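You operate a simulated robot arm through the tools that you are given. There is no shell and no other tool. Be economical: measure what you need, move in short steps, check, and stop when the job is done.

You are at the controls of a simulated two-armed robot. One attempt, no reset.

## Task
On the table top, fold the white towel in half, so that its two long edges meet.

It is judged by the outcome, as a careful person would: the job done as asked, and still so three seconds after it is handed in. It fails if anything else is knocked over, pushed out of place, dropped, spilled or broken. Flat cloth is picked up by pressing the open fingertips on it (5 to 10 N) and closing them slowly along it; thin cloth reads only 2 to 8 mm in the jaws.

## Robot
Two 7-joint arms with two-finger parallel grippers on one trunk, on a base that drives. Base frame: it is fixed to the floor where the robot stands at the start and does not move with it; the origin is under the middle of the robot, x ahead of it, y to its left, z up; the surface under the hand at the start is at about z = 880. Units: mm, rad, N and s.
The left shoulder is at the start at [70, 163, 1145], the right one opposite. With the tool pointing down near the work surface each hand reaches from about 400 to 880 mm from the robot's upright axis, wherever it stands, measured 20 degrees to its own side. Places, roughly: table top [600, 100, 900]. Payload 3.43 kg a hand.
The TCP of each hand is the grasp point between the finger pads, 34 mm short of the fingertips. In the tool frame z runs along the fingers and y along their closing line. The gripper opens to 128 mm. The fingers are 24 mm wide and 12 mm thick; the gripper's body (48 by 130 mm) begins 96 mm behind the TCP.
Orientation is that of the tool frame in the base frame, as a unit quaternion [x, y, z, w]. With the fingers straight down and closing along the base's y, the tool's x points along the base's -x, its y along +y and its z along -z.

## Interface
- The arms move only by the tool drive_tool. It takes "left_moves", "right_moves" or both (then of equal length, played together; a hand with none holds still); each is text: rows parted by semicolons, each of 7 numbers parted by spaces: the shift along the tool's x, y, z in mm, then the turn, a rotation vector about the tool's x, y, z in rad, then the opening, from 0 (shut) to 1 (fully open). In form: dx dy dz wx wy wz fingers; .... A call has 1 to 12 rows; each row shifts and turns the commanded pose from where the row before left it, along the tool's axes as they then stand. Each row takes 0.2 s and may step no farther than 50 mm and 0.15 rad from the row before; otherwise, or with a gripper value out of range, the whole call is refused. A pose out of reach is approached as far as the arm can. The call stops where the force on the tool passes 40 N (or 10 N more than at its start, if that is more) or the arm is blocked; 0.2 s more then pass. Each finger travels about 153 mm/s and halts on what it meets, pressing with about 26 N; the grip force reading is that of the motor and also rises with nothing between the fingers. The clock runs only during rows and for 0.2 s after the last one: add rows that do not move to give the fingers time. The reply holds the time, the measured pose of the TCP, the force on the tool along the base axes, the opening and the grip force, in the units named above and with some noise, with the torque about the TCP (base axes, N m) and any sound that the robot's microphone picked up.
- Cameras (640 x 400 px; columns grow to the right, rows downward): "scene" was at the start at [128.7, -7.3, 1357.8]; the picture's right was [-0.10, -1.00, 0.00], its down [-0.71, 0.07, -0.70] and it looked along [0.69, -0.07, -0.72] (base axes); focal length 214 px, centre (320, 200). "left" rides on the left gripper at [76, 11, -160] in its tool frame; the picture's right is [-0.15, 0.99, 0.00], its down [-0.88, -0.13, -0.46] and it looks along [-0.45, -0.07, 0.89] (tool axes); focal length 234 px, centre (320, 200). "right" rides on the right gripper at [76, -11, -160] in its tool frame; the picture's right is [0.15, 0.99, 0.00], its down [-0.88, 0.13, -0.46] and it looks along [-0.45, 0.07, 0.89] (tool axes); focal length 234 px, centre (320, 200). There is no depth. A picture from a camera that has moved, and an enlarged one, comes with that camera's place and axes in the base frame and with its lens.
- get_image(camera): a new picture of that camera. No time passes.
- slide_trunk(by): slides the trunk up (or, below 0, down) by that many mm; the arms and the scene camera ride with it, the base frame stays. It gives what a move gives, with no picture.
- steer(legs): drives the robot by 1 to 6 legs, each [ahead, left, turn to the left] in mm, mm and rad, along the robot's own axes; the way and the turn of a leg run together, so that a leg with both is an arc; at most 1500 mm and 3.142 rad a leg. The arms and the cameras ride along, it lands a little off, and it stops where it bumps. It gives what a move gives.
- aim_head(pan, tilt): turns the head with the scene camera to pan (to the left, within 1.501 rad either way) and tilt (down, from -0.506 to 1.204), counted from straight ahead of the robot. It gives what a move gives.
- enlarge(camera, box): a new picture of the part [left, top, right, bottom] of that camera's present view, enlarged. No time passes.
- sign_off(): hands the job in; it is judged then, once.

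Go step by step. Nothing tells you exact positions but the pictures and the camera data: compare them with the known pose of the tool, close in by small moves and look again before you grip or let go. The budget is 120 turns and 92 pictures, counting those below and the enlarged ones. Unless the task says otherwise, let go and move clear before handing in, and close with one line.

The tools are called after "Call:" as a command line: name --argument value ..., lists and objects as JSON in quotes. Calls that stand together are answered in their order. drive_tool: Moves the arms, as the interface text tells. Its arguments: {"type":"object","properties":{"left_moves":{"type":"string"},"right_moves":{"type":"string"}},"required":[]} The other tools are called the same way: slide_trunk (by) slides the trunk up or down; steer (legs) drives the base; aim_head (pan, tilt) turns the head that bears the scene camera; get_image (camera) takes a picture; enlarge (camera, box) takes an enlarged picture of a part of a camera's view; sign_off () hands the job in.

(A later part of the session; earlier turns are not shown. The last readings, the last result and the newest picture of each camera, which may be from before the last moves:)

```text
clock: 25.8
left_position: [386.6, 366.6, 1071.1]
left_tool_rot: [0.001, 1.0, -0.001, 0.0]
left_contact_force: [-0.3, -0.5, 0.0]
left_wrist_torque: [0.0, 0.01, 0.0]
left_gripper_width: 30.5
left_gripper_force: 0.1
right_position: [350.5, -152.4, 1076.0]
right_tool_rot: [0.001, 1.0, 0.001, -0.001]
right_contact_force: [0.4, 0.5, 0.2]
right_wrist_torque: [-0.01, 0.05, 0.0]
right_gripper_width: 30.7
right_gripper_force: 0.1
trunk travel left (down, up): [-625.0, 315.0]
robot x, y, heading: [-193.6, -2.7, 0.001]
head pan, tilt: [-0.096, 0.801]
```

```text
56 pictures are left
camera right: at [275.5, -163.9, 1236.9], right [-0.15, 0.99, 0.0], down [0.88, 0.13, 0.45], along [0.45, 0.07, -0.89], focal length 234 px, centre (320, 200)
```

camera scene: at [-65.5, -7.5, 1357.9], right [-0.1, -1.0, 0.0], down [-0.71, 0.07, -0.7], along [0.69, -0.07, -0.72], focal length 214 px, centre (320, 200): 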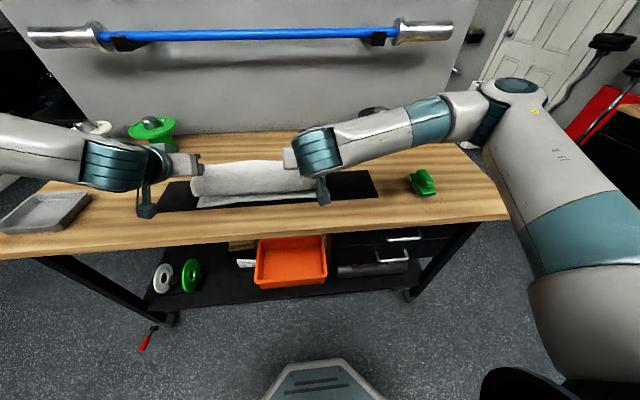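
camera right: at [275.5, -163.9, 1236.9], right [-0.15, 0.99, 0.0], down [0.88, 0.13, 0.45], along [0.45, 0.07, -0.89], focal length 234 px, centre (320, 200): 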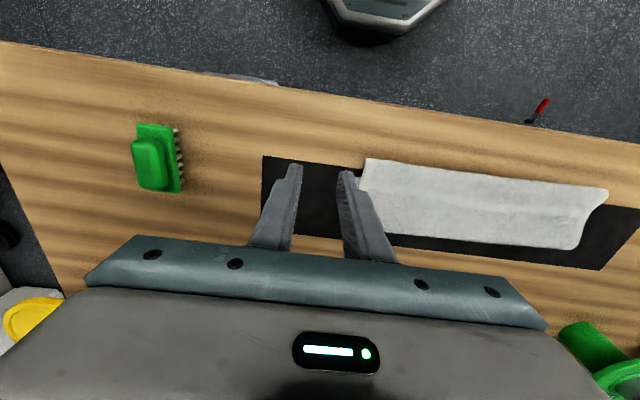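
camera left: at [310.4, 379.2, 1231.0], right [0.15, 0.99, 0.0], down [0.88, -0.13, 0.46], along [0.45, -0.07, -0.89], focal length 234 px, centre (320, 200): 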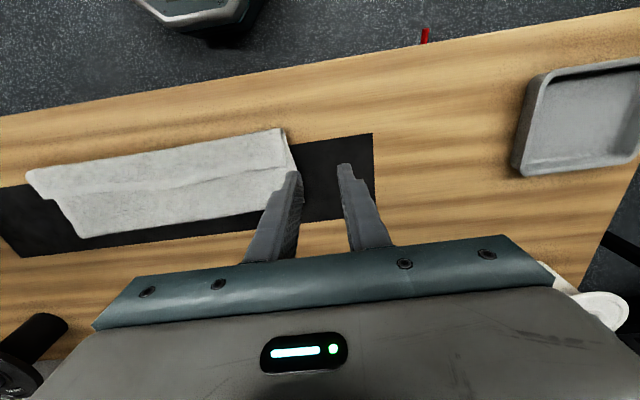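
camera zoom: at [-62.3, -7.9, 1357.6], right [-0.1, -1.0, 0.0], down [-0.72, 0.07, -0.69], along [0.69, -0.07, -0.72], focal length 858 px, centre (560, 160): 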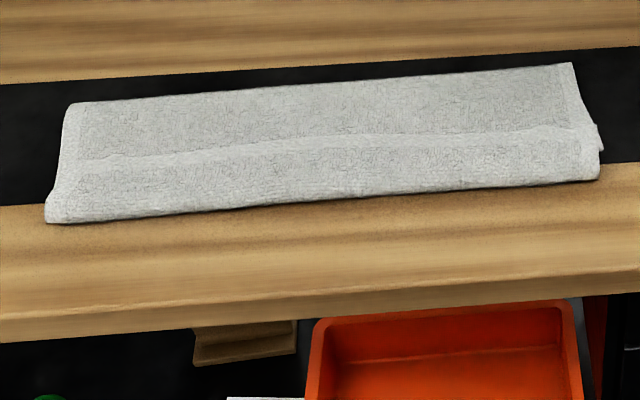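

The outline now spans x≈360–488, with a line at about 425. I need to know whether that line is a flopped-back edge or the lower layer's edge showing through, so I'll enlarge.

Call:
enlarge --camera "left" --box '[180, 110, 340, 210]'

Call:
enlarge --camera "right" --box '[340, 140, 500, 240]'

Call:
enlarge --camera "scene" --box '[180, 170, 260, 220]'

Call:
enlarge --camera "scene" --box '[270, 165, 350, 215]'

```text
4.00 times, centred on (260, 160) of left
camera zoom: at [310.4, 379.2, 1231.0], right [0.15, 0.99, 0.0], down [0.88, -0.13, 0.46], along [0.45, -0.07, -0.89], focal length 937 px, centre (560, 360)
```

zoom: 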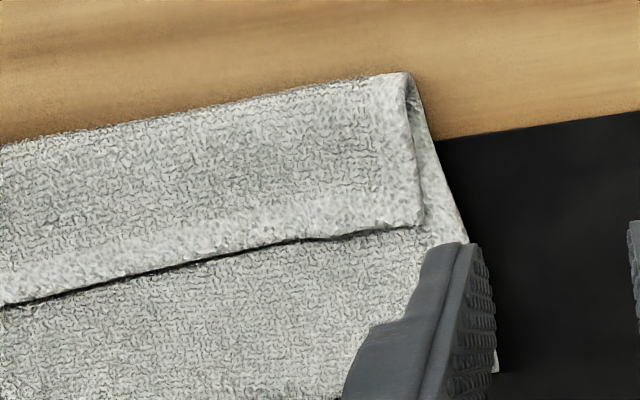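

```text
4.00 times, centred on (420, 190) of right
camera zoom: at [275.5, -163.9, 1236.9], right [-0.15, 0.99, 0.0], down [0.88, 0.13, 0.45], along [0.45, 0.07, -0.89], focal length 937 px, centre (-80, 240)
```

zoom: 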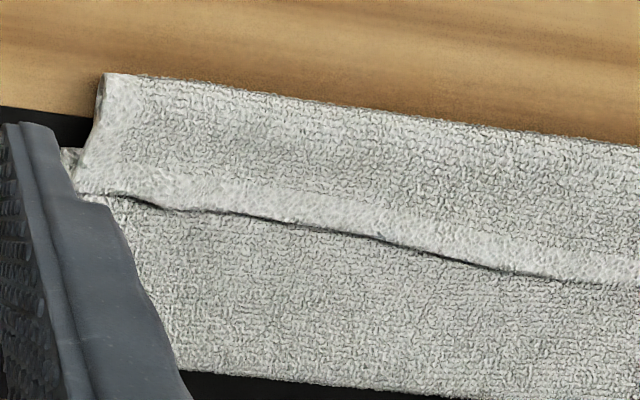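

```text
8.00 times, centred on (220, 195) of scene
camera zoom: at [-62.3, -7.9, 1357.6], right [-0.1, -1.0, 0.0], down [-0.72, 0.07, -0.69], along [0.69, -0.07, -0.72], focal length 1716 px, centre (1120, 240)
```

zoom: 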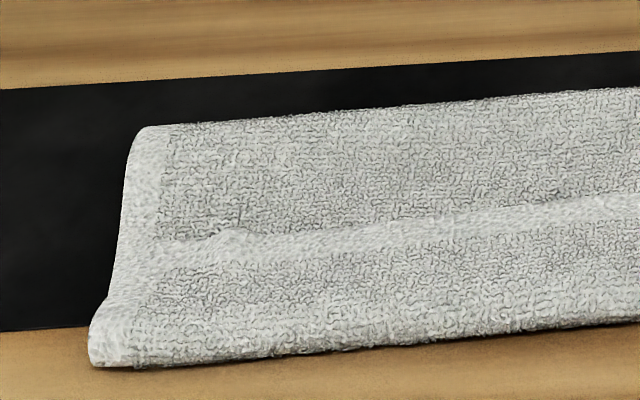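

```text
8.00 times, centred on (310, 190) of scene
camera zoom: at [-62.3, -7.9, 1357.6], right [-0.1, -1.0, 0.0], down [-0.72, 0.07, -0.69], along [0.69, -0.07, -0.72], focal length 1716 px, centre (400, 280)
```

zoom: 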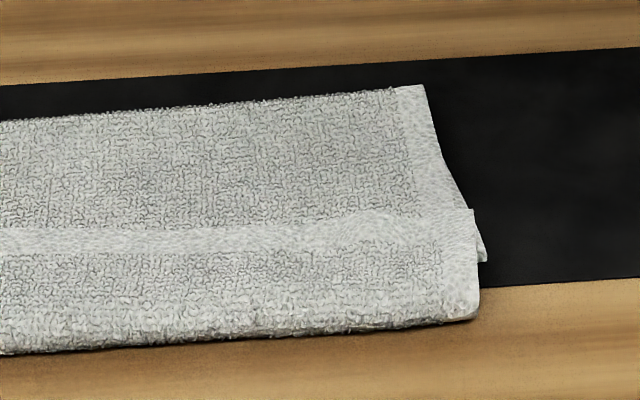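

Confirmed: the top edge flopped back. The fold is at x≈488, the bend at ≈360, and the free edge on top at x≈415–426, facing away. I'll regrip that free edge with a small overlap, lift it taut, and re-lay it with more tilt, starting by hovering.

Call:
drive_tool --left_moves "-5 -21 29 0 0 0 0.3;-5 -21 29 0 0 0 0.3;-5 -21 29 0 0 0 0.3;-6 -21 27 0 0 0 0.3;0 0 0 0 -0.15 0 0.3;0 0 0 0 -0.15 0 0.3;0 0 0 0 0 0 0.3" --right_moves "-15 26 30 0 0 0 0.3;-15 26 30 0 0 0 0.3;-15 26 30 0 0 0 0.3;-14 26 30 0 0 0 0.3;0 0 0 0 -0.15 0 0.3;0 0 0 0 -0.15 0 0.3;0 0 0 0 0 0 0.3"

Call:
get_image --camera "left"

Call:
get_image --camera "right"

```text
clock: 27.4
left_position: [408.0, 283.1, 956.8]
left_tool_rot: [-0.001, 0.988, -0.002, 0.151]
left_contact_force: [-0.7, 0.0, -0.5]
left_wrist_torque: [-0.02, -0.01, 0.0]
left_gripper_width: 38.7
left_gripper_force: 0.0
right_position: [408.2, -47.5, 954.1]
right_tool_rot: [0.001, 0.989, 0.0, 0.149]
right_contact_force: [0.6, 0.0, 0.5]
right_wrist_torque: [0.04, 0.05, -0.01]
right_gripper_width: 38.3
right_gripper_force: 0.1
trunk travel left (down, up): [-625.0, 315.0]
robot x, y, heading: [-190.2, 3.0, -0.001]
head pan, tilt: [-0.096, 0.801]
```

```text
51 pictures are left
camera left: at [287.0, 294.5, 1087.4], right [0.14, 0.99, 0.04], down [0.7, -0.13, 0.7], along [0.7, -0.07, -0.71], focal length 234 px, centre (320, 200)
```

left: 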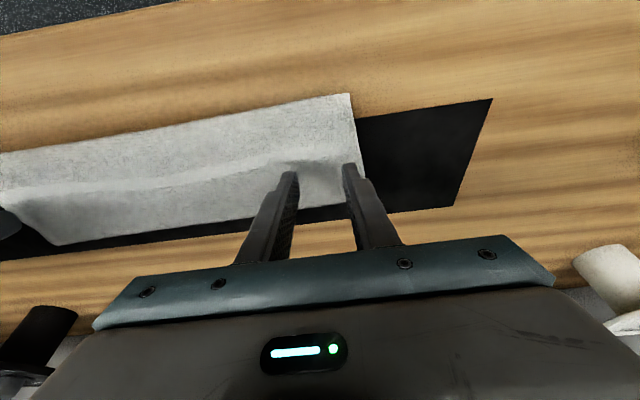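

```text
50 pictures are left
camera right: at [288.9, -57.8, 1085.5], right [-0.14, 0.99, -0.04], down [0.71, 0.13, 0.7], along [0.69, 0.07, -0.72], focal length 234 px, centre (320, 200)
```

right: 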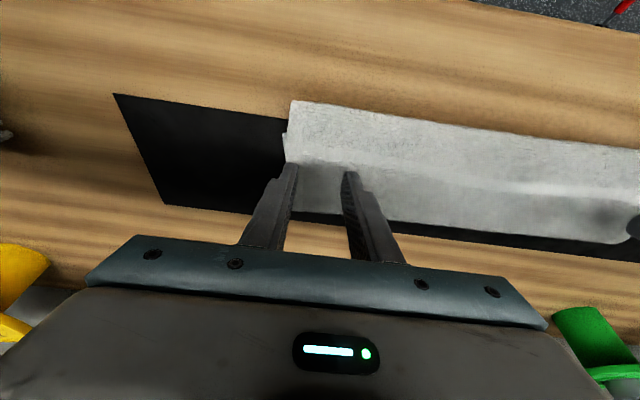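

Call:
enlarge --camera "left" --box '[240, 110, 400, 210]'

Call:
enlarge --camera "right" --box '[240, 110, 400, 210]'

```text
4.00 times, centred on (320, 160) of left
camera zoom: at [287.0, 294.5, 1087.4], right [0.14, 0.99, 0.04], down [0.7, -0.13, 0.7], along [0.7, -0.07, -0.71], focal length 937 px, centre (320, 360)
```

zoom: 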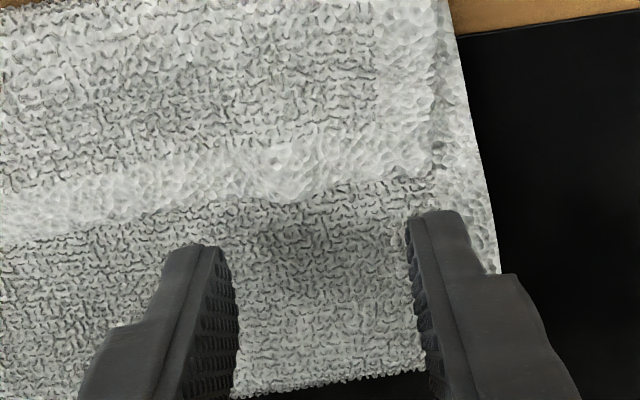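

```text
4.00 times, centred on (320, 160) of right
camera zoom: at [288.9, -57.8, 1085.5], right [-0.14, 0.99, -0.04], down [0.71, 0.13, 0.7], along [0.69, 0.07, -0.72], focal length 937 px, centre (320, 360)
```

zoom: 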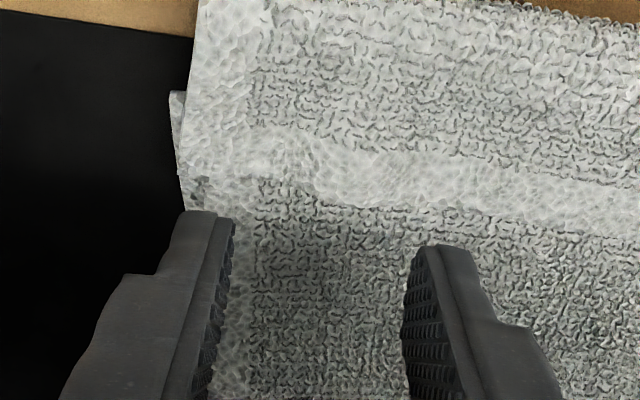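

The outer fingers are right at the flap corners. I shift inward (left -12, right +8), 3 mm more onto the flap, and come down near contact.

Call:
drive_tool --left_moves "3.8 -6 7.2 0 0 0 0.3;3.8 -6 7.2 0 0 0 0.3;0.6 0 1.9 0 0 0 0.3;0 0 0 0 0 0 0.3" --right_moves "3.5 4 6 0 0 0 0.3;3.5 4 6 0 0 0 0.3;0.6 0 1.9 0 0 0 0.3;0 0 0 0 0 0 0.3"

Call:
enlarge --camera "left" --box '[240, 110, 400, 210]'

Call:
enlarge --camera "right" --box '[240, 110, 400, 210]'

```text
clock: 28.4
left_position: [404.4, 271.3, 938.0]
left_tool_rot: [-0.001, 0.989, -0.001, 0.151]
left_contact_force: [-0.2, 1.0, 0.2]
left_wrist_torque: [0.01, -0.03, -0.02]
left_gripper_width: 38.2
left_gripper_force: 0.0
right_position: [404.3, -38.7, 939.1]
right_tool_rot: [0.001, 0.989, 0.0, 0.15]
right_contact_force: [-0.6, 1.1, -0.5]
right_wrist_torque: [-0.02, -0.01, -0.02]
right_gripper_width: 38.4
right_gripper_force: 0.1
trunk travel left (down, up): [-625.0, 315.0]
robot x, y, heading: [-198.4, -2.2, 0.003]
head pan, tilt: [-0.096, 0.801]
```

```text
4.00 times, centred on (320, 160) of left
camera zoom: at [284.0, 282.6, 1069.6], right [0.14, 0.99, 0.04], down [0.7, -0.13, 0.7], along [0.7, -0.07, -0.71], focal length 937 px, centre (320, 360)
```

zoom: 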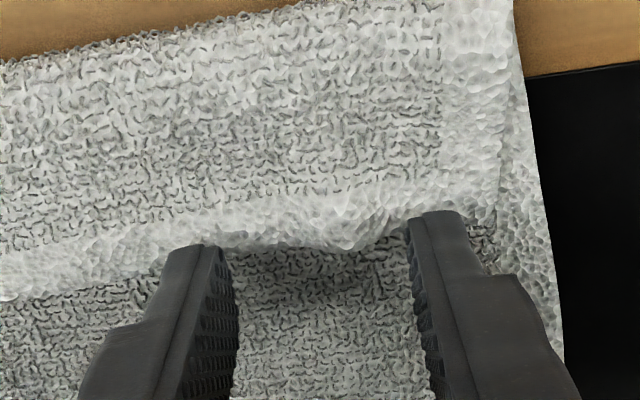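

```text
4.00 times, centred on (320, 160) of right
camera zoom: at [285.3, -50.3, 1071.2], right [-0.14, 0.99, -0.04], down [0.71, 0.13, 0.7], along [0.69, 0.07, -0.72], focal length 937 px, centre (320, 360)
```

zoom: 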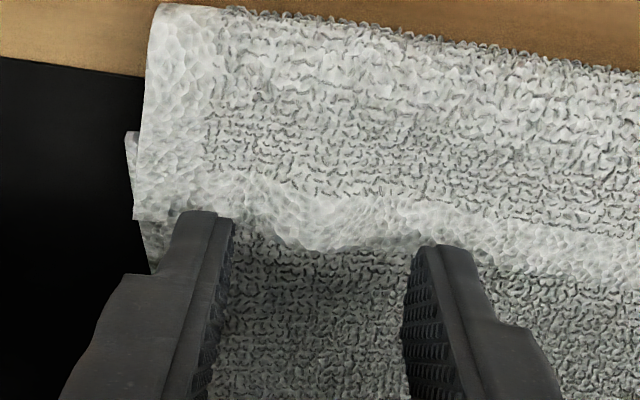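

Positioned well over the flap edge. I descend to contact in small steps.

Call:
drive_tool --left_moves "0.6 0 1.9 0 0 0 0.3;0.6 0 1.9 0 0 0 0.3;0 0 0 0 0 0 0.3" --right_moves "0.6 0 1.9 0 0 0 0.3;0.6 0 1.9 0 0 0 0.3;0 0 0 0 0 0 0.3"

```text
clock: 29.2
left_position: [404.1, 271.0, 935.3]
left_tool_rot: [-0.001, 0.988, -0.001, 0.152]
left_contact_force: [0.2, 0.5, -0.3]
left_wrist_torque: [0.0, -0.01, 0.02]
left_gripper_width: 38.3
left_gripper_force: 0.1
right_position: [404.6, -39.4, 936.4]
right_tool_rot: [0.001, 0.989, 0.0, 0.149]
right_contact_force: [-0.2, 0.3, 0.1]
right_wrist_torque: [0.01, 0.01, 0.0]
right_gripper_width: 38.7
right_gripper_force: 0.0
trunk travel left (down, up): [-625.0, 315.0]
robot x, y, heading: [-194.1, -0.2, 0.002]
head pan, tilt: [-0.096, 0.801]
```

Call:
drive_tool --left_moves "0.6 0 1.9 0 0 0 0.3;0.6 0 1.9 0 0 0 0.3;0 0 0 0 0 0 0.3" --right_moves "0.6 0 1.9 0 0 0 0.3;0.6 0 1.9 0 0 0 0.3;0 0 0 0 0 0 0.3"

```text
clock: 30.0
left_position: [404.6, 269.2, 931.2]
left_tool_rot: [-0.001, 0.988, -0.001, 0.152]
left_contact_force: [0.2, 0.6, 0.0]
left_wrist_torque: [0.03, -0.01, 0.03]
left_gripper_width: 38.5
left_gripper_force: 0.2
right_position: [405.2, -40.0, 932.4]
right_tool_rot: [0.0, 0.989, -0.001, 0.149]
right_contact_force: [-0.4, 0.5, 0.2]
right_wrist_torque: [0.01, -0.05, -0.01]
right_gripper_width: 38.5
right_gripper_force: 0.2
trunk travel left (down, up): [-625.0, 315.0]
robot x, y, heading: [-192.3, 5.0, -0.001]
head pan, tilt: [-0.096, 0.801]
```

Call:
drive_tool --left_moves "0.6 0 1.9 0 0 0 0.3;0.6 0 1.9 0 0 0 0.3;0 0 0 0 0 0 0.3" --right_moves "0.6 0 1.9 0 0 0 0.3;0.6 0 1.9 0 0 0 0.3;0 0 0 0 0 0 0.3"

Call:
enlarge --camera "left" --box '[240, 110, 400, 210]'

Call:
enlarge --camera "right" --box '[240, 110, 400, 210]'

```text
clock: 30.8
left_position: [402.9, 271.3, 928.5]
left_tool_rot: [0.0, 0.988, 0.0, 0.152]
left_contact_force: [0.0, 0.8, 2.1]
left_wrist_torque: [0.04, -0.06, -0.02]
left_gripper_width: 38.3
left_gripper_force: 0.1
right_position: [403.4, -39.3, 929.4]
right_tool_rot: [0.0, 0.989, 0.001, 0.149]
right_contact_force: [0.7, -0.5, 0.8]
right_wrist_torque: [0.0, -0.01, 0.03]
right_gripper_width: 38.4
right_gripper_force: 0.1
trunk travel left (down, up): [-625.0, 315.0]
robot x, y, heading: [-194.1, -0.8, 0.0]
head pan, tilt: [-0.096, 0.801]
```

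```text
4.00 times, centred on (320, 160) of left
camera zoom: at [283.5, 282.3, 1057.8], right [0.14, 0.99, 0.04], down [0.7, -0.13, 0.7], along [0.7, -0.07, -0.71], focal length 937 px, centre (320, 360)
```

zoom: 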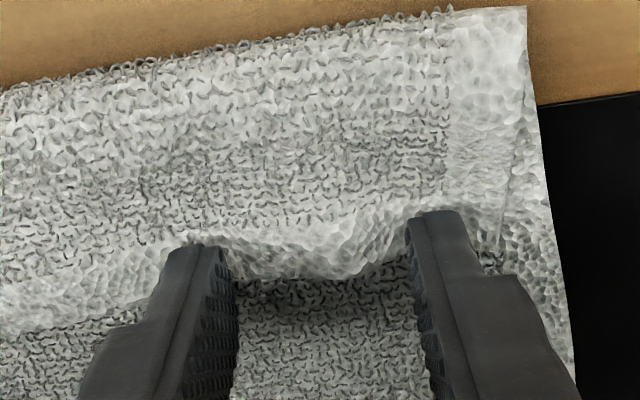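

```text
4.00 times, centred on (320, 160) of right
camera zoom: at [284.9, -49.9, 1060.1], right [-0.14, 0.99, -0.04], down [0.71, 0.13, 0.7], along [0.69, 0.07, -0.72], focal length 937 px, centre (320, 360)
```

zoom: 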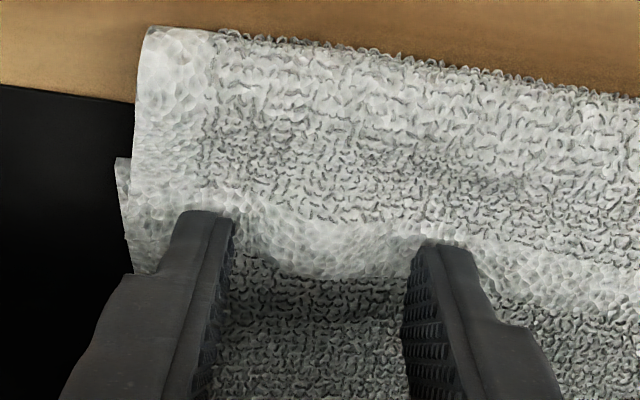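

Contact is starting and the bump sits nicely between the fingers. I press a little more and close slowly.

Call:
drive_tool --left_moves "0.6 0 1.5 0 0 0 0.3;0 0 0 0 0 0 0.28;0 0 0 0 0 0 0.25;0 0 0 0 0 0 0.22;0 0 0 0 0 0 0.19;0 0 0 0 0 0 0.16;0 0 0 0 0 0 0.13;0 0 0 0 0 0 0.1;0 0 0 0 0 0 0.06;0 0 0 0 0 0 0.03;0 0 0 0 0 0 0;0 0 0 0 0 0 0" --right_moves "0.8 0 2.5 0 0 0 0.3;0 0 0 0 0 0 0.28;0 0 0 0 0 0 0.25;0 0 0 0 0 0 0.22;0 0 0 0 0 0 0.19;0 0 0 0 0 0 0.16;0 0 0 0 0 0 0.13;0 0 0 0 0 0 0.1;0 0 0 0 0 0 0.06;0 0 0 0 0 0 0.03;0 0 0 0 0 0 0;0 0 0 0 0 0 0"

Call:
enlarge --camera "left" --box '[240, 110, 400, 210]'

Call:
enlarge --camera "right" --box '[240, 110, 400, 210]'

```text
clock: 33.4
left_position: [403.1, 270.4, 925.6]
left_tool_rot: [-0.001, 0.988, -0.001, 0.153]
left_contact_force: [0.5, -5.7, 4.0]
left_wrist_torque: [-0.21, -0.01, 0.0]
left_gripper_width: 6.0
left_gripper_force: 26.4
right_position: [402.3, -38.3, 926.7]
right_tool_rot: [-0.001, 0.989, 0.0, 0.149]
right_contact_force: [0.1, 6.0, 3.3]
right_wrist_torque: [0.2, 0.03, 0.05]
right_gripper_width: 4.4
right_gripper_force: 25.8
trunk travel left (down, up): [-625.0, 315.0]
robot x, y, heading: [-192.8, -2.0, 0.0]
head pan, tilt: [-0.096, 0.801]
```

```text
4.00 times, centred on (320, 160) of left
camera zoom: at [282.9, 282.1, 1056.2], right [0.14, 0.99, 0.04], down [0.7, -0.13, 0.7], along [0.7, -0.07, -0.71], focal length 937 px, centre (320, 360)
```

zoom: 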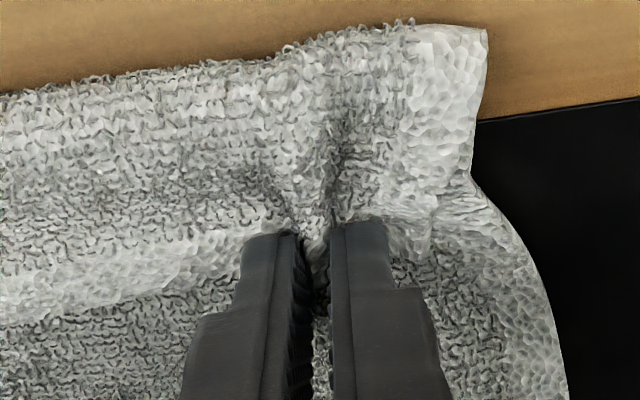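

```text
4.00 times, centred on (320, 160) of right
camera zoom: at [284.5, -50.3, 1057.8], right [-0.14, 0.99, -0.04], down [0.71, 0.13, 0.7], along [0.69, 0.07, -0.72], focal length 937 px, centre (320, 360)
```

zoom: 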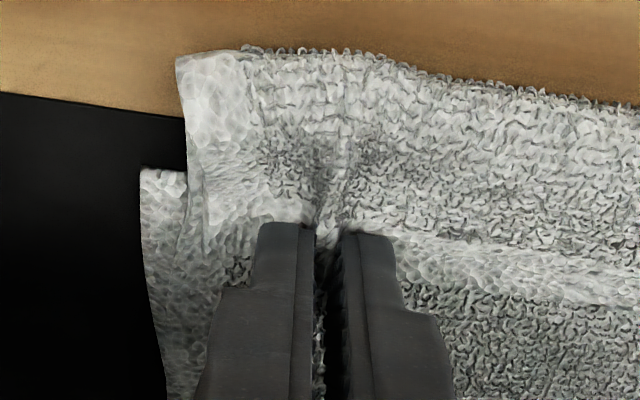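

Gripped (6.0 and 4.4 mm). I lift 40 mm with a slight move away from the robot and check.

Call:
drive_tool --left_moves "-6 0 -8 0 0 0 0;-10 0 -13 0 0 0 0;-10 0 -13 0 0 0 0;0 0 0 0 0 0 0" --right_moves "-6 0 -8 0 0 0 0;-10 0 -13 0 0 0 0;-10 0 -13 0 0 0 0;0 0 0 0 0 0 0"

Call:
get_image --camera "left"

Call:
get_image --camera "right"

Call:
enlarge --camera "scene" --box '[130, 120, 370, 270]'

```text
clock: 34.4
left_position: [418.2, 272.1, 964.8]
left_tool_rot: [0.0, 0.989, -0.002, 0.151]
left_contact_force: [0.1, -7.3, 0.6]
left_wrist_torque: [-0.27, 0.03, 0.03]
left_gripper_width: 5.9
left_gripper_force: 25.9
right_position: [419.7, -40.4, 966.2]
right_tool_rot: [0.002, 0.989, -0.001, 0.15]
right_contact_force: [-0.1, 7.0, 0.1]
right_wrist_torque: [0.27, -0.02, 0.01]
right_gripper_width: 4.7
right_gripper_force: 26.1
trunk travel left (down, up): [-625.0, 315.0]
robot x, y, heading: [-195.7, -3.2, 0.002]
head pan, tilt: [-0.096, 0.801]
```

```text
41 pictures are left
camera left: at [298.2, 282.9, 1095.8], right [0.14, 0.99, 0.04], down [0.7, -0.13, 0.7], along [0.7, -0.07, -0.71], focal length 234 px, centre (320, 200)
```

left: 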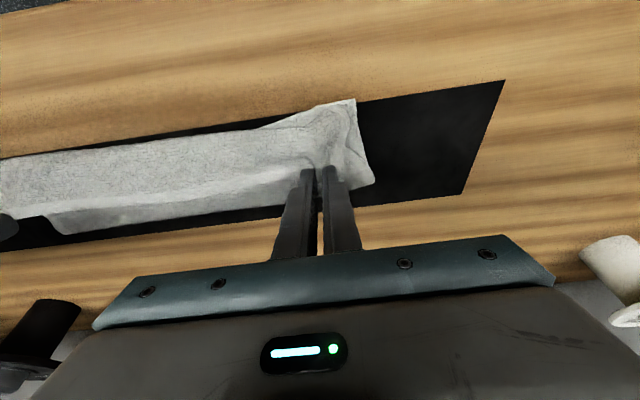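

```text
40 pictures are left
camera right: at [299.5, -51.0, 1097.8], right [-0.14, 0.99, -0.04], down [0.71, 0.13, 0.7], along [0.69, 0.07, -0.72], focal length 234 px, centre (320, 200)
```

right: 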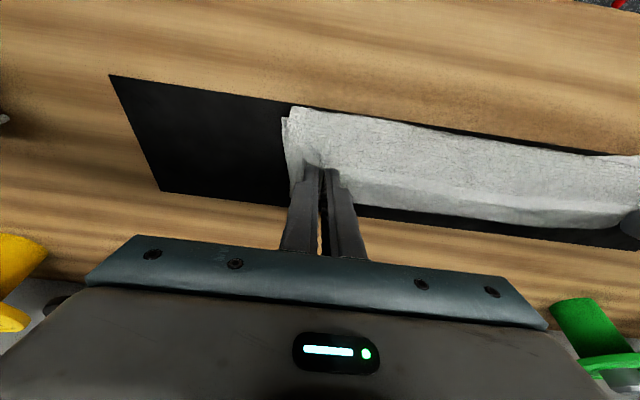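

```text
2.67 times, centred on (250, 195) of scene
camera zoom: at [-64.4, -7.4, 1357.8], right [-0.1, -1.0, 0.0], down [-0.71, 0.07, -0.7], along [0.69, -0.07, -0.72], focal length 572 px, centre (507, 213)
```

zoom: 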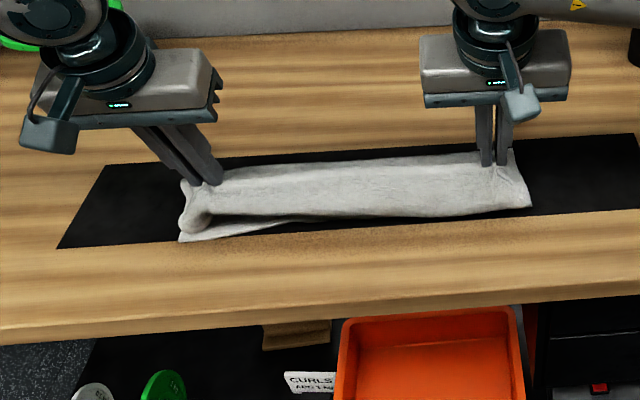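

Holding firmly. I raise and move out so the upper layer hangs straight above the fold line at x≈535.

Call:
drive_tool --left_moves "-18.5 0 -25.7 0 0 0 0;-18.5 0 -25.7 0 0 0 0;-30 0 1 0 0 0 0;-30 0 1 0 0 0 0;-30 0 1 0 0 0 0;0 0 0 0 0 0 0" --right_moves "-18.5 0 -25.7 0 0 0 0;-18.5 0 -25.7 0 0 0 0;-30 0 1 0 0 0 0;-30 0 1 0 0 0 0;-30 0 1 0 0 0 0;0 0 0 0 0 0 0"

Call:
get_image --camera "left"

Call:
enlarge --camera "scene" --box '[130, 120, 370, 270]'

```text
clock: 35.8
left_position: [524.1, 271.4, 1051.2]
left_tool_rot: [-0.001, 0.988, -0.001, 0.151]
left_contact_force: [-0.3, -8.9, -0.6]
left_wrist_torque: [-0.28, -0.03, 0.03]
left_gripper_width: 5.7
left_gripper_force: 26.3
right_position: [524.2, -42.1, 1052.6]
right_tool_rot: [0.0, 0.989, 0.001, 0.149]
right_contact_force: [-0.3, 8.5, 0.6]
right_wrist_torque: [0.31, -0.03, 0.04]
right_gripper_width: 4.3
right_gripper_force: 25.8
trunk travel left (down, up): [-625.0, 315.0]
robot x, y, heading: [-192.9, -1.5, 0.002]
head pan, tilt: [-0.096, 0.801]
```

```text
38 pictures are left
camera left: at [403.7, 283.3, 1182.0], right [0.14, 0.99, 0.04], down [0.7, -0.13, 0.7], along [0.7, -0.07, -0.71], focal length 234 px, centre (320, 200)
```

left: 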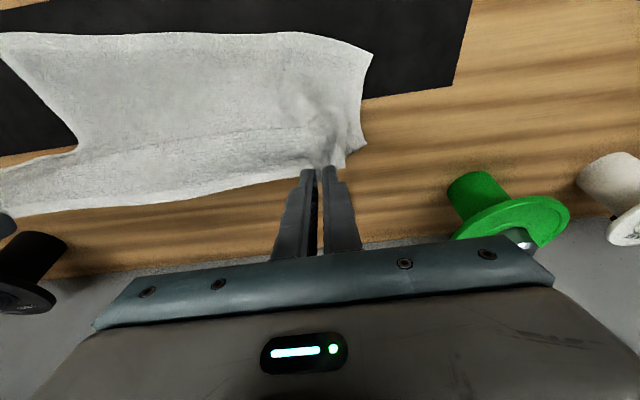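

```text
2.67 times, centred on (250, 195) of scene
camera zoom: at [-65.3, -7.7, 1357.9], right [-0.1, -1.0, 0.0], down [-0.71, 0.07, -0.7], along [0.69, -0.07, -0.72], focal length 572 px, centre (507, 213)
```

zoom: 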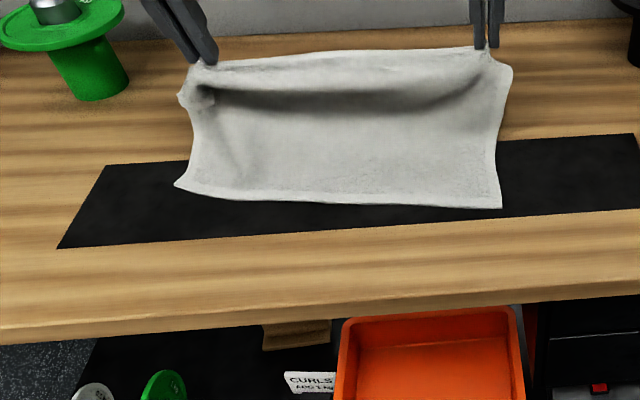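

The left hand seems to have caught two layers, and the near edge got pulled askew. The cleanest recovery is to lay the towel out flat on the far side and start again from there.

Call:
steer --legs '[[150, 0, 0]]'

Call:
drive_tool --left_moves "-5 0 5 0 0.15 0 0;-5 0 15 0 0.15 0 0;0 0 20 0 0 0 0;0 0 20 0 0 0 0;0 0 20 0 0 0 0;0 0 0 0 0 0 0" --right_moves "-5 0 5 0 0.15 0 0;-5 0 15 0 0.15 0 0;0 0 20 0 0 0 0;0 0 20 0 0 0 0;0 0 20 0 0 0 0;0 0 0 0 0 0 0"

Call:
get_image --camera "scene"

Call:
get_image --camera "left"

```text
clock: 37.1
left_position: [671.9, 269.7, 1052.1]
left_tool_rot: [0.0, 0.988, -0.001, 0.152]
left_contact_force: [-0.5, -9.1, -0.9]
left_wrist_torque: [-0.3, -0.03, 0.03]
left_gripper_width: 5.9
left_gripper_force: 25.7
right_position: [671.0, -42.5, 1052.6]
right_tool_rot: [0.002, 0.989, -0.001, 0.15]
right_contact_force: [0.4, 7.5, 0.2]
right_wrist_torque: [0.32, 0.03, 0.08]
right_gripper_width: 4.3
right_gripper_force: 26.0
trunk travel left (down, up): [-625.0, 315.0]
robot x, y, heading: [-47.6, 2.1, -0.004]
head pan, tilt: [-0.096, 0.801]
```

```text
clock: 38.5
left_position: [662.4, 282.7, 974.8]
left_tool_rot: [0.001, 1.0, -0.003, 0.003]
left_contact_force: [1.4, -23.0, 0.0]
left_wrist_torque: [-0.78, -0.11, 0.33]
left_gripper_width: 6.4
left_gripper_force: 26.1
left hand out of reach, approached as far as the arm can: row 2, 4, 5
right_position: [684.5, -42.7, 974.9]
right_tool_rot: [0.0, 1.0, 0.001, 0.0]
right_contact_force: [-1.6, 22.5, 0.6]
right_wrist_torque: [0.8, 0.06, -0.12]
right_gripper_width: 4.6
right_gripper_force: 25.9
trunk travel left (down, up): [-625.0, 315.0]
robot x, y, heading: [-44.2, 3.6, -0.004]
head pan, tilt: [-0.096, 0.801]
```

```text
36 pictures are left
camera scene: at [82.2, -8.0, 1357.9], right [-0.1, -1.0, 0.0], down [-0.71, 0.07, -0.7], along [0.69, -0.07, -0.72], focal length 214 px, centre (320, 200)
```

scene: 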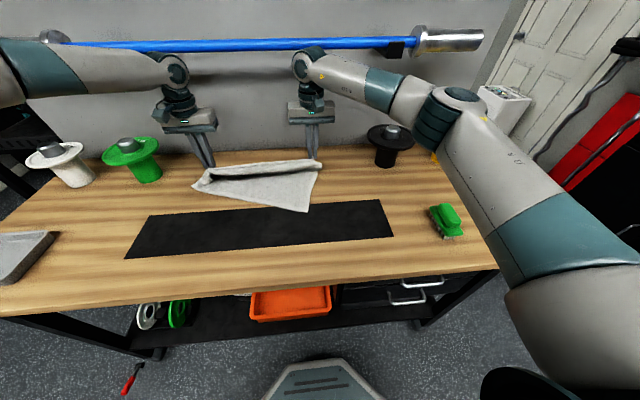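

```text
35 pictures are left
camera left: at [585.0, 295.0, 1135.6], right [0.15, 0.99, 0.0], down [0.88, -0.13, 0.46], along [0.46, -0.07, -0.89], focal length 234 px, centre (320, 200)
```

left: 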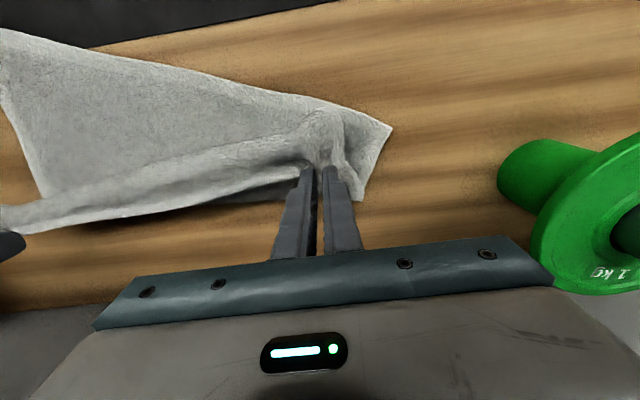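

The left pinch caught both edges. I'll set both down here, release, and re-plan from the resulting layout.

Call:
drive_tool --left_moves "8 -10 10 0 0 0 0;8 -6 12 0 0 0 0;4 0 12 0 0 0 0;0 0 8 0 0 0 0;0 0 0 0 0 0 0" --right_moves "5 2 10 0 0 0 0;5 2 12 0 0 0 0;5 0 12 0 0 0 0;0 0 8 0 0 0 0;0 0 0 0 0 0 0"

```text
clock: 39.7
left_position: [641.6, 268.9, 934.4]
left_tool_rot: [0.0, 1.0, -0.001, 0.003]
left_contact_force: [1.0, -5.4, 0.6]
left_wrist_torque: [-0.18, -0.05, 0.1]
left_gripper_width: 5.9
left_gripper_force: 26.0
right_position: [669.7, -40.9, 932.0]
right_tool_rot: [0.0, 1.0, -0.001, 0.0]
right_contact_force: [0.2, 6.8, 0.6]
right_wrist_torque: [0.22, 0.01, -0.01]
right_gripper_width: 4.3
right_gripper_force: 26.4
trunk travel left (down, up): [-625.0, 315.0]
robot x, y, heading: [-45.8, -1.2, -0.003]
head pan, tilt: [-0.096, 0.801]
```

I release only the left first, keeping the right as an anchor.

Call:
drive_tool --left_moves "0 0 3 0 0 0 0;0 0 3 0 0 0 0;0 0 0 0 0 0 0.1;0 0 0 0 0 0 0.2;0 0 0 0 0 0 0.3;0 0 0 0 0 0 0.4;0 0 -20 0 0 0 0.4;20 30 -40 0 0 0 0.4;40 30 -20 0 0 0 0.4;0 0 0 0 0 0 0.4" --right_moves "0 0 3 0 0 0 0;0 0 3 0 0 0 0;0 0 0 0 0 0 0;0 0 0 0 0 0 0;0 0 0 0 0 0 0;0 0 0 0 0 0 0;0 0 0 0 0 0 0;0 0 0 0 0 0 0;0 0 0 0 0 0 0;0 0 0 0 0 0 0"

Call:
get_image --camera "left"

Call:
enlarge --camera "scene" --box '[150, 110, 390, 260]'

```text
refused: row 8 steps farther than a row can; nothing moved
```

```text
34 pictures are left
camera left: at [563.9, 281.7, 1094.6], right [0.15, 0.99, 0.0], down [0.88, -0.13, 0.46], along [0.46, -0.07, -0.89], focal length 234 px, centre (320, 200)
```

left: 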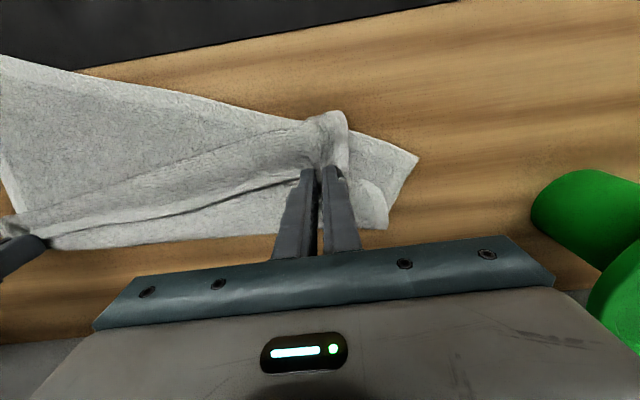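

```text
2.67 times, centred on (270, 185) of scene
camera zoom: at [82.7, -7.8, 1357.9], right [-0.1, -1.0, 0.0], down [-0.71, 0.07, -0.7], along [0.69, -0.07, -0.72], focal length 572 px, centre (453, 240)
```

zoom: 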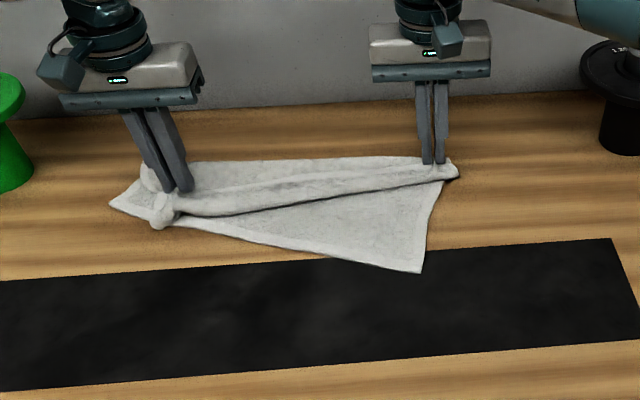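

Call:
drive_tool --left_moves "0 0 3 0 0 0 0;0 0 3 0 0 0 0;0 0 0 0 0 0 0.1;0 0 0 0 0 0 0.2;0 0 0 0 0 0 0.3;0 0 0 0 0 0 0.4;0 0 -20 0 0 0 0.4;15 20 -30 0 0 0 0.4;30 20 -20 0 0 0 0.4;30 20 -20 0 0 0 0.4;0 0 0 0 0 0 0.4" --right_moves "0 0 3 0 0 0 0;0 0 3 0 0 0 0;0 0 0 0 0 0 0;0 0 0 0 0 0 0;0 0 0 0 0 0 0;0 0 0 0 0 0 0;0 0 0 0 0 0 0;0 0 0 0 0 0 0;0 0 0 0 0 0 0;0 0 0 0 0 0 0;0 0 0 0 0 0 0"

Call:
get_image --camera "left"

Call:
enlarge --camera "scene" --box '[150, 110, 390, 260]'

```text
clock: 42.1
left_position: [567.0, 330.5, 1017.5]
left_tool_rot: [-0.001, 1.0, -0.001, 0.002]
left_contact_force: [0.2, 0.5, -0.1]
left_wrist_torque: [0.04, 0.01, 0.03]
left_gripper_width: 51.5
left_gripper_force: 0.0
left hand out of reach, approached as far as the arm can: row 1
right_position: [669.7, -39.5, 925.6]
right_tool_rot: [0.001, 1.0, 0.001, 0.0]
right_contact_force: [-1.4, 0.0, 2.3]
right_wrist_torque: [0.04, 0.06, -0.01]
right_gripper_width: 4.4
right_gripper_force: 25.8
trunk travel left (down, up): [-625.0, 315.0]
robot x, y, heading: [-49.8, -0.3, -0.004]
head pan, tilt: [-0.096, 0.801]
```

```text
32 pictures are left
camera left: at [490.3, 342.7, 1176.7], right [0.15, 0.99, 0.0], down [0.88, -0.13, 0.46], along [0.45, -0.07, -0.89], focal length 234 px, centre (320, 200)
```

left: 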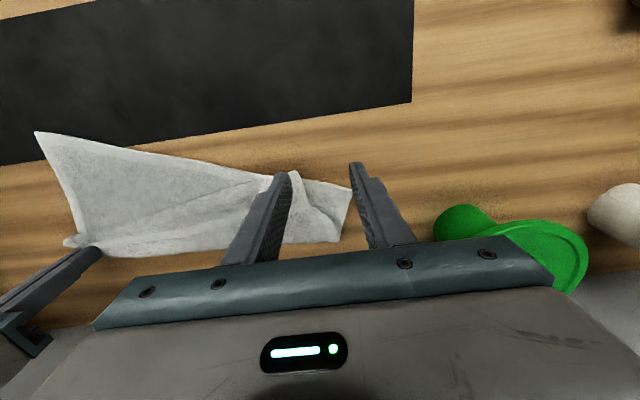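

```text
2.67 times, centred on (270, 185) of scene
camera zoom: at [83.7, -8.1, 1357.7], right [-0.1, -1.0, 0.0], down [-0.72, 0.07, -0.7], along [0.69, -0.07, -0.72], focal length 572 px, centre (453, 240)
```

zoom: 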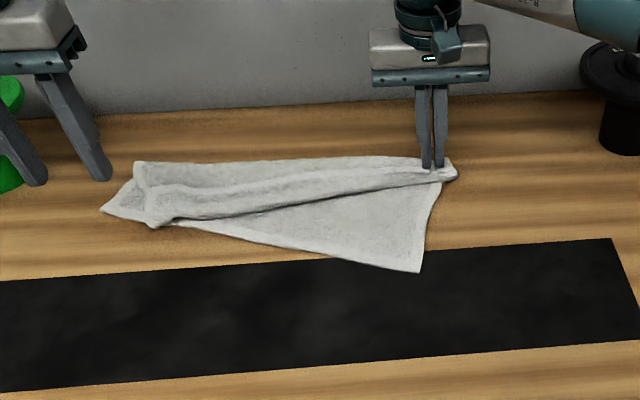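

Call:
enlarge --camera "scene" --box '[180, 155, 260, 205]'

Call:
enlarge --camera "left" --box '[30, 120, 360, 260]'

```text
8.00 times, centred on (220, 180) of scene
camera zoom: at [83.7, -8.1, 1357.7], right [-0.1, -1.0, 0.0], down [-0.72, 0.07, -0.7], along [0.69, -0.07, -0.72], focal length 1716 px, centre (1120, 360)
```

zoom: 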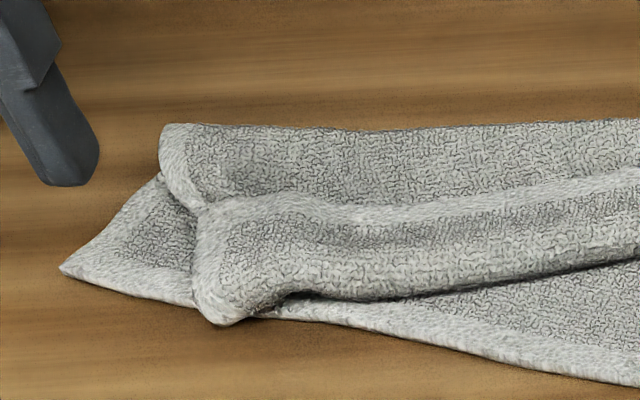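

```text
1.94 times, centred on (195, 190) of left
camera zoom: at [490.3, 342.7, 1176.7], right [0.15, 0.99, 0.0], down [0.88, -0.13, 0.46], along [0.45, -0.07, -0.89], focal length 454 px, centre (562, 219)
```

zoom: 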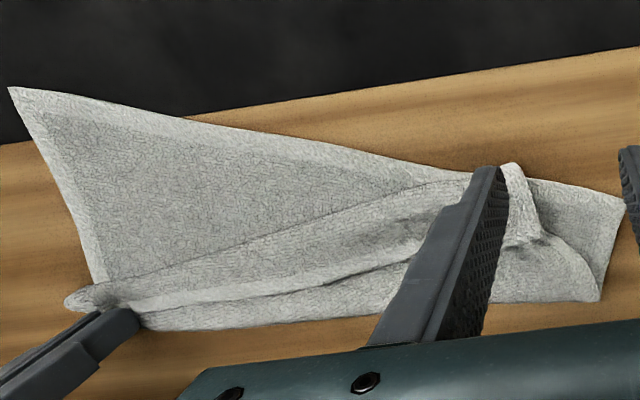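

I see a better plan: the near edge is clean single-layer cloth at both corners, right ≈(492,-13) and left ≈(633,371). If I grip there, hang the towel, lower the far edge onto the table, lay the lower half away from me and then the upper half back toward me, the hands end up naturally oriented. First I release the right hand.

Call:
drive_tool --left_moves "20 0 -10 0 0 0.117 0.3;20 0 -10 0 0 0.117 0.3;0 0 0 0 0 0.117 0.3;0 0 0 0 0 0 0.3;0 0 0 0 0 0 0.3;0 0 0 0 0 0 0.3;0 0 0 0 0 0 0.3;0 0 0 0 0 0 0.3;0 0 0 0 0 0 0.3;0 0 0 0 0 0 0.3;0 0 0 0 0 0 0.3" --right_moves "0 0 0 0 0 0 0.1;0 0 0 0 0 0 0.2;0 0 0 0 0 0 0.3;0 0 -15 0 0 0 0.3;0 0 -30 0 0 0 0.3;40 0 -20 0 0 0 0.3;45 0 -10 0 0 0 0.3;45 20 0 0 0 0.117 0.3;25 20 0 0 0 0.117 0.3;0 0 0 0 0 0.117 0.3;0 0 0 0 0 0 0.3"

Call:
steer --legs '[[40, 0, 0]]'

Call:
get_image --camera "scene"

```text
clock: 44.5
left_position: [524.8, 332.9, 1037.1]
left_tool_rot: [0.175, 0.985, 0.0, 0.003]
left_contact_force: [-0.3, 0.4, 0.2]
left_wrist_torque: [0.03, -0.02, -0.02]
left_gripper_width: 38.6
left_gripper_force: 0.1
right_position: [518.8, 4.9, 1001.0]
right_tool_rot: [0.177, 0.984, 0.0, 0.0]
right_contact_force: [0.1, -0.3, 0.4]
right_wrist_torque: [0.0, -0.01, 0.04]
right_gripper_width: 38.2
right_gripper_force: 0.1
trunk travel left (down, up): [-625.0, 315.0]
robot x, y, heading: [-44.6, 0.9, -0.002]
head pan, tilt: [-0.096, 0.801]
```

```text
clock: 45.4
left_position: [561.9, 333.4, 1038.3]
left_tool_rot: [0.174, 0.985, -0.001, 0.003]
left_contact_force: [0.2, 0.7, -0.2]
left_wrist_torque: [-0.01, 0.01, 0.04]
left_gripper_width: 38.3
left_gripper_force: 0.0
right_position: [555.7, 5.5, 1001.6]
right_tool_rot: [0.175, 0.984, 0.001, 0.001]
right_contact_force: [0.4, 0.1, 1.0]
right_wrist_torque: [-0.02, -0.01, -0.01]
right_gripper_width: 38.4
right_gripper_force: 0.1
trunk travel left (down, up): [-625.0, 315.0]
robot x, y, heading: [-9.9, -1.3, -0.004]
head pan, tilt: [-0.096, 0.801]
```

```text
28 pictures are left
camera scene: at [119.6, -7.9, 1358.2], right [-0.1, -1.0, 0.0], down [-0.71, 0.07, -0.7], along [0.69, -0.07, -0.72], focal length 214 px, centre (320, 200)
```

scene: 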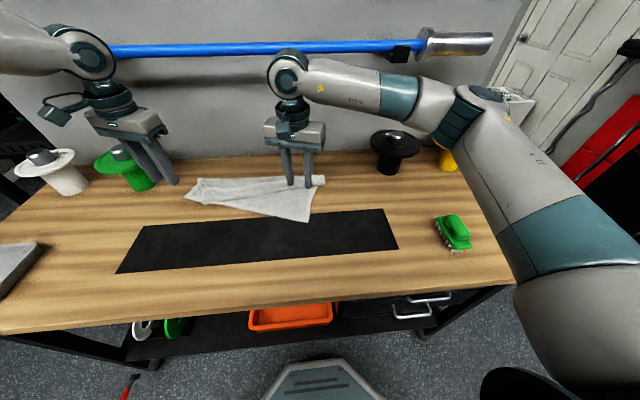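

Moving above both near-edge grip points and then looking.

Call:
drive_tool --left_moves "-20 10 30 0 0 0 0.3;-20 10 30 0 0 0 0.3;-20 10 35 0 0 0 0.3;0 0 0 0 0 0 0.3" --right_moves "20 -6 10 0 0 0 0.3;20 -5 20 0 0 0 0.3;6 0 28 0 0 0 0.3;0 0 0 0 0 0 0.3"

Call:
get_image --camera "left"

Call:
get_image --camera "right"

```text
clock: 46.4
left_position: [629.8, 340.4, 944.6]
left_tool_rot: [0.175, 0.985, -0.001, 0.004]
left_contact_force: [-0.3, 0.2, 1.3]
left_wrist_torque: [0.0, -0.02, -0.01]
left_gripper_width: 38.3
left_gripper_force: 0.0
right_position: [509.3, 11.2, 944.3]
right_tool_rot: [0.175, 0.985, 0.001, 0.001]
right_contact_force: [-1.1, 0.2, 0.5]
right_wrist_torque: [0.02, -0.03, 0.03]
right_gripper_width: 38.2
right_gripper_force: 0.1
trunk travel left (down, up): [-625.0, 315.0]
robot x, y, heading: [-6.0, 1.8, -0.006]
head pan, tilt: [-0.096, 0.801]
```

```text
27 pictures are left
camera left: at [560.4, 377.0, 1104.3], right [0.48, 0.88, 0.0], down [0.78, -0.42, 0.46], along [0.41, -0.22, -0.89], focal length 234 px, centre (320, 200)
```

left: 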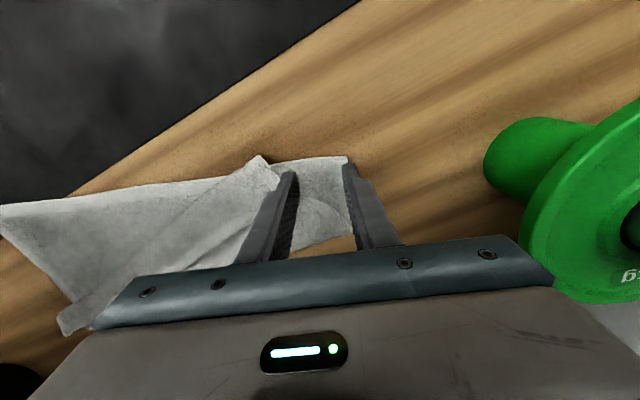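

```text
26 pictures are left
camera right: at [433.1, 26.0, 1105.2], right [0.2, 0.98, 0.0], down [0.87, -0.18, 0.46], along [0.45, -0.09, -0.89], focal length 234 px, centre (320, 200)
```

right: 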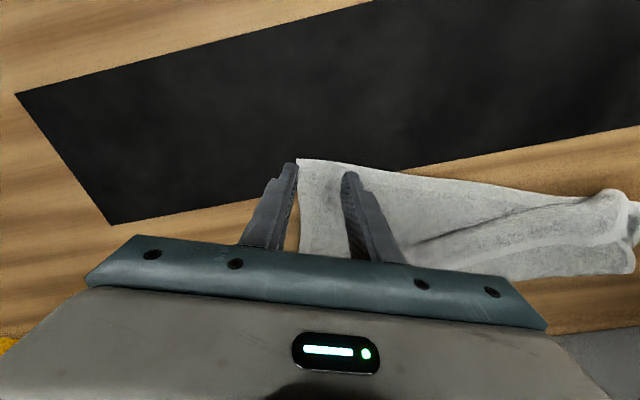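

I narrow the opening to 0.22 and adjust (left 4 mm inward, right 12 mm inward and 5 mm further on), then come close to the surface.

Call:
drive_tool --left_moves "3 -4 8 0 0 0 0.22;0 0 8 0 0 0 0.22;0 0 5 0 0 0 0.22;0 0 0 0 0 0 0.22" --right_moves "-5 12 8 0 0 0 0.22;0 0 8 0 0 0 0.22;0 0 5 0 0 0 0.22;0 0 0 0 0 0 0.22"

Call:
enlarge --camera "left" --box '[240, 110, 400, 210]'

Call:
enlarge --camera "right" --box '[240, 110, 400, 210]'

```text
clock: 47.4
left_position: [626.7, 337.9, 922.1]
left_tool_rot: [0.174, 0.985, 0.0, 0.003]
left_contact_force: [0.0, 0.0, -0.6]
left_wrist_torque: [0.01, -0.02, 0.01]
left_gripper_width: 28.0
left_gripper_force: 0.0
right_position: [519.4, 19.6, 922.3]
right_tool_rot: [0.175, 0.985, 0.001, 0.0]
right_contact_force: [-0.4, 0.0, 0.1]
right_wrist_torque: [0.0, 0.03, -0.02]
right_gripper_width: 28.3
right_gripper_force: 0.1
trunk travel left (down, up): [-625.0, 315.0]
robot x, y, heading: [-8.2, -1.3, 0.003]
head pan, tilt: [-0.096, 0.801]
```

```text
4.00 times, centred on (320, 160) of left
camera zoom: at [558.7, 374.6, 1082.1], right [0.48, 0.88, 0.0], down [0.78, -0.42, 0.46], along [0.4, -0.22, -0.89], focal length 937 px, centre (320, 360)
```

zoom: 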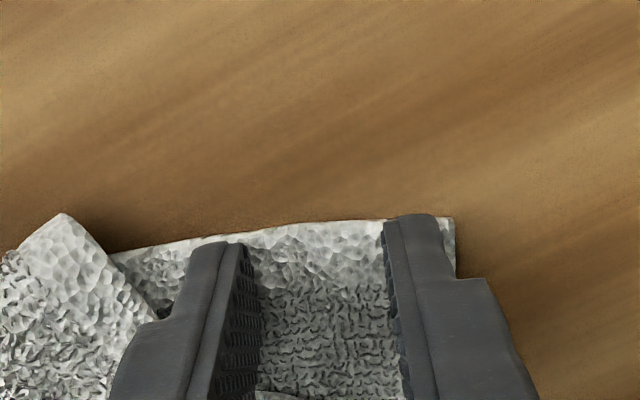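

```text
4.00 times, centred on (320, 160) of right
camera zoom: at [443.8, 36.0, 1083.2], right [0.2, 0.98, 0.0], down [0.87, -0.18, 0.46], along [0.45, -0.09, -0.89], focal length 937 px, centre (320, 360)
```

zoom: 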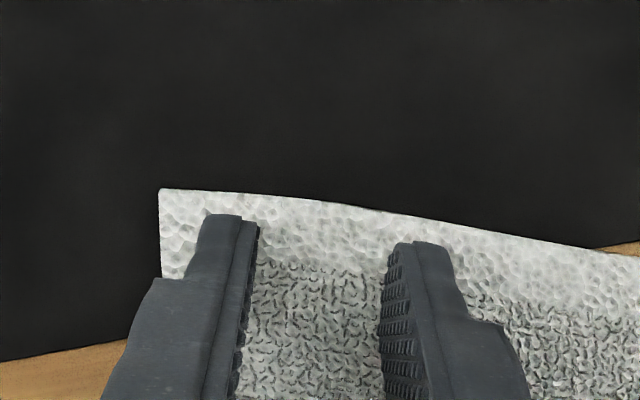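

Both are well placed. Descending to contact.

Call:
drive_tool --left_moves "0 0 2 0 0 0 0.22;0 0 2 0 0 0 0.22;0 0 1 0 0 0 0.22;0 0 0 0 0 0 0.22" --right_moves "0 0 2 0 0 0 0.22;0 0 2 0 0 0 0.22;0 0 1 0 0 0 0.22;0 0 0 0 0 0 0.22"

```text
clock: 48.4
left_position: [627.1, 336.8, 916.0]
left_tool_rot: [0.174, 0.985, 0.0, 0.003]
left_contact_force: [1.6, 0.5, 5.3]
left_wrist_torque: [-0.03, -0.05, 0.03]
left_gripper_width: 28.1
left_gripper_force: 0.0
right_position: [520.1, 20.1, 918.3]
right_tool_rot: [0.175, 0.985, 0.0, 0.002]
right_contact_force: [0.4, 0.8, 4.0]
right_wrist_torque: [0.01, 0.0, -0.02]
right_gripper_width: 28.1
right_gripper_force: 0.0
trunk travel left (down, up): [-625.0, 315.0]
robot x, y, heading: [-7.8, 0.4, -0.001]
head pan, tilt: [-0.096, 0.801]
```

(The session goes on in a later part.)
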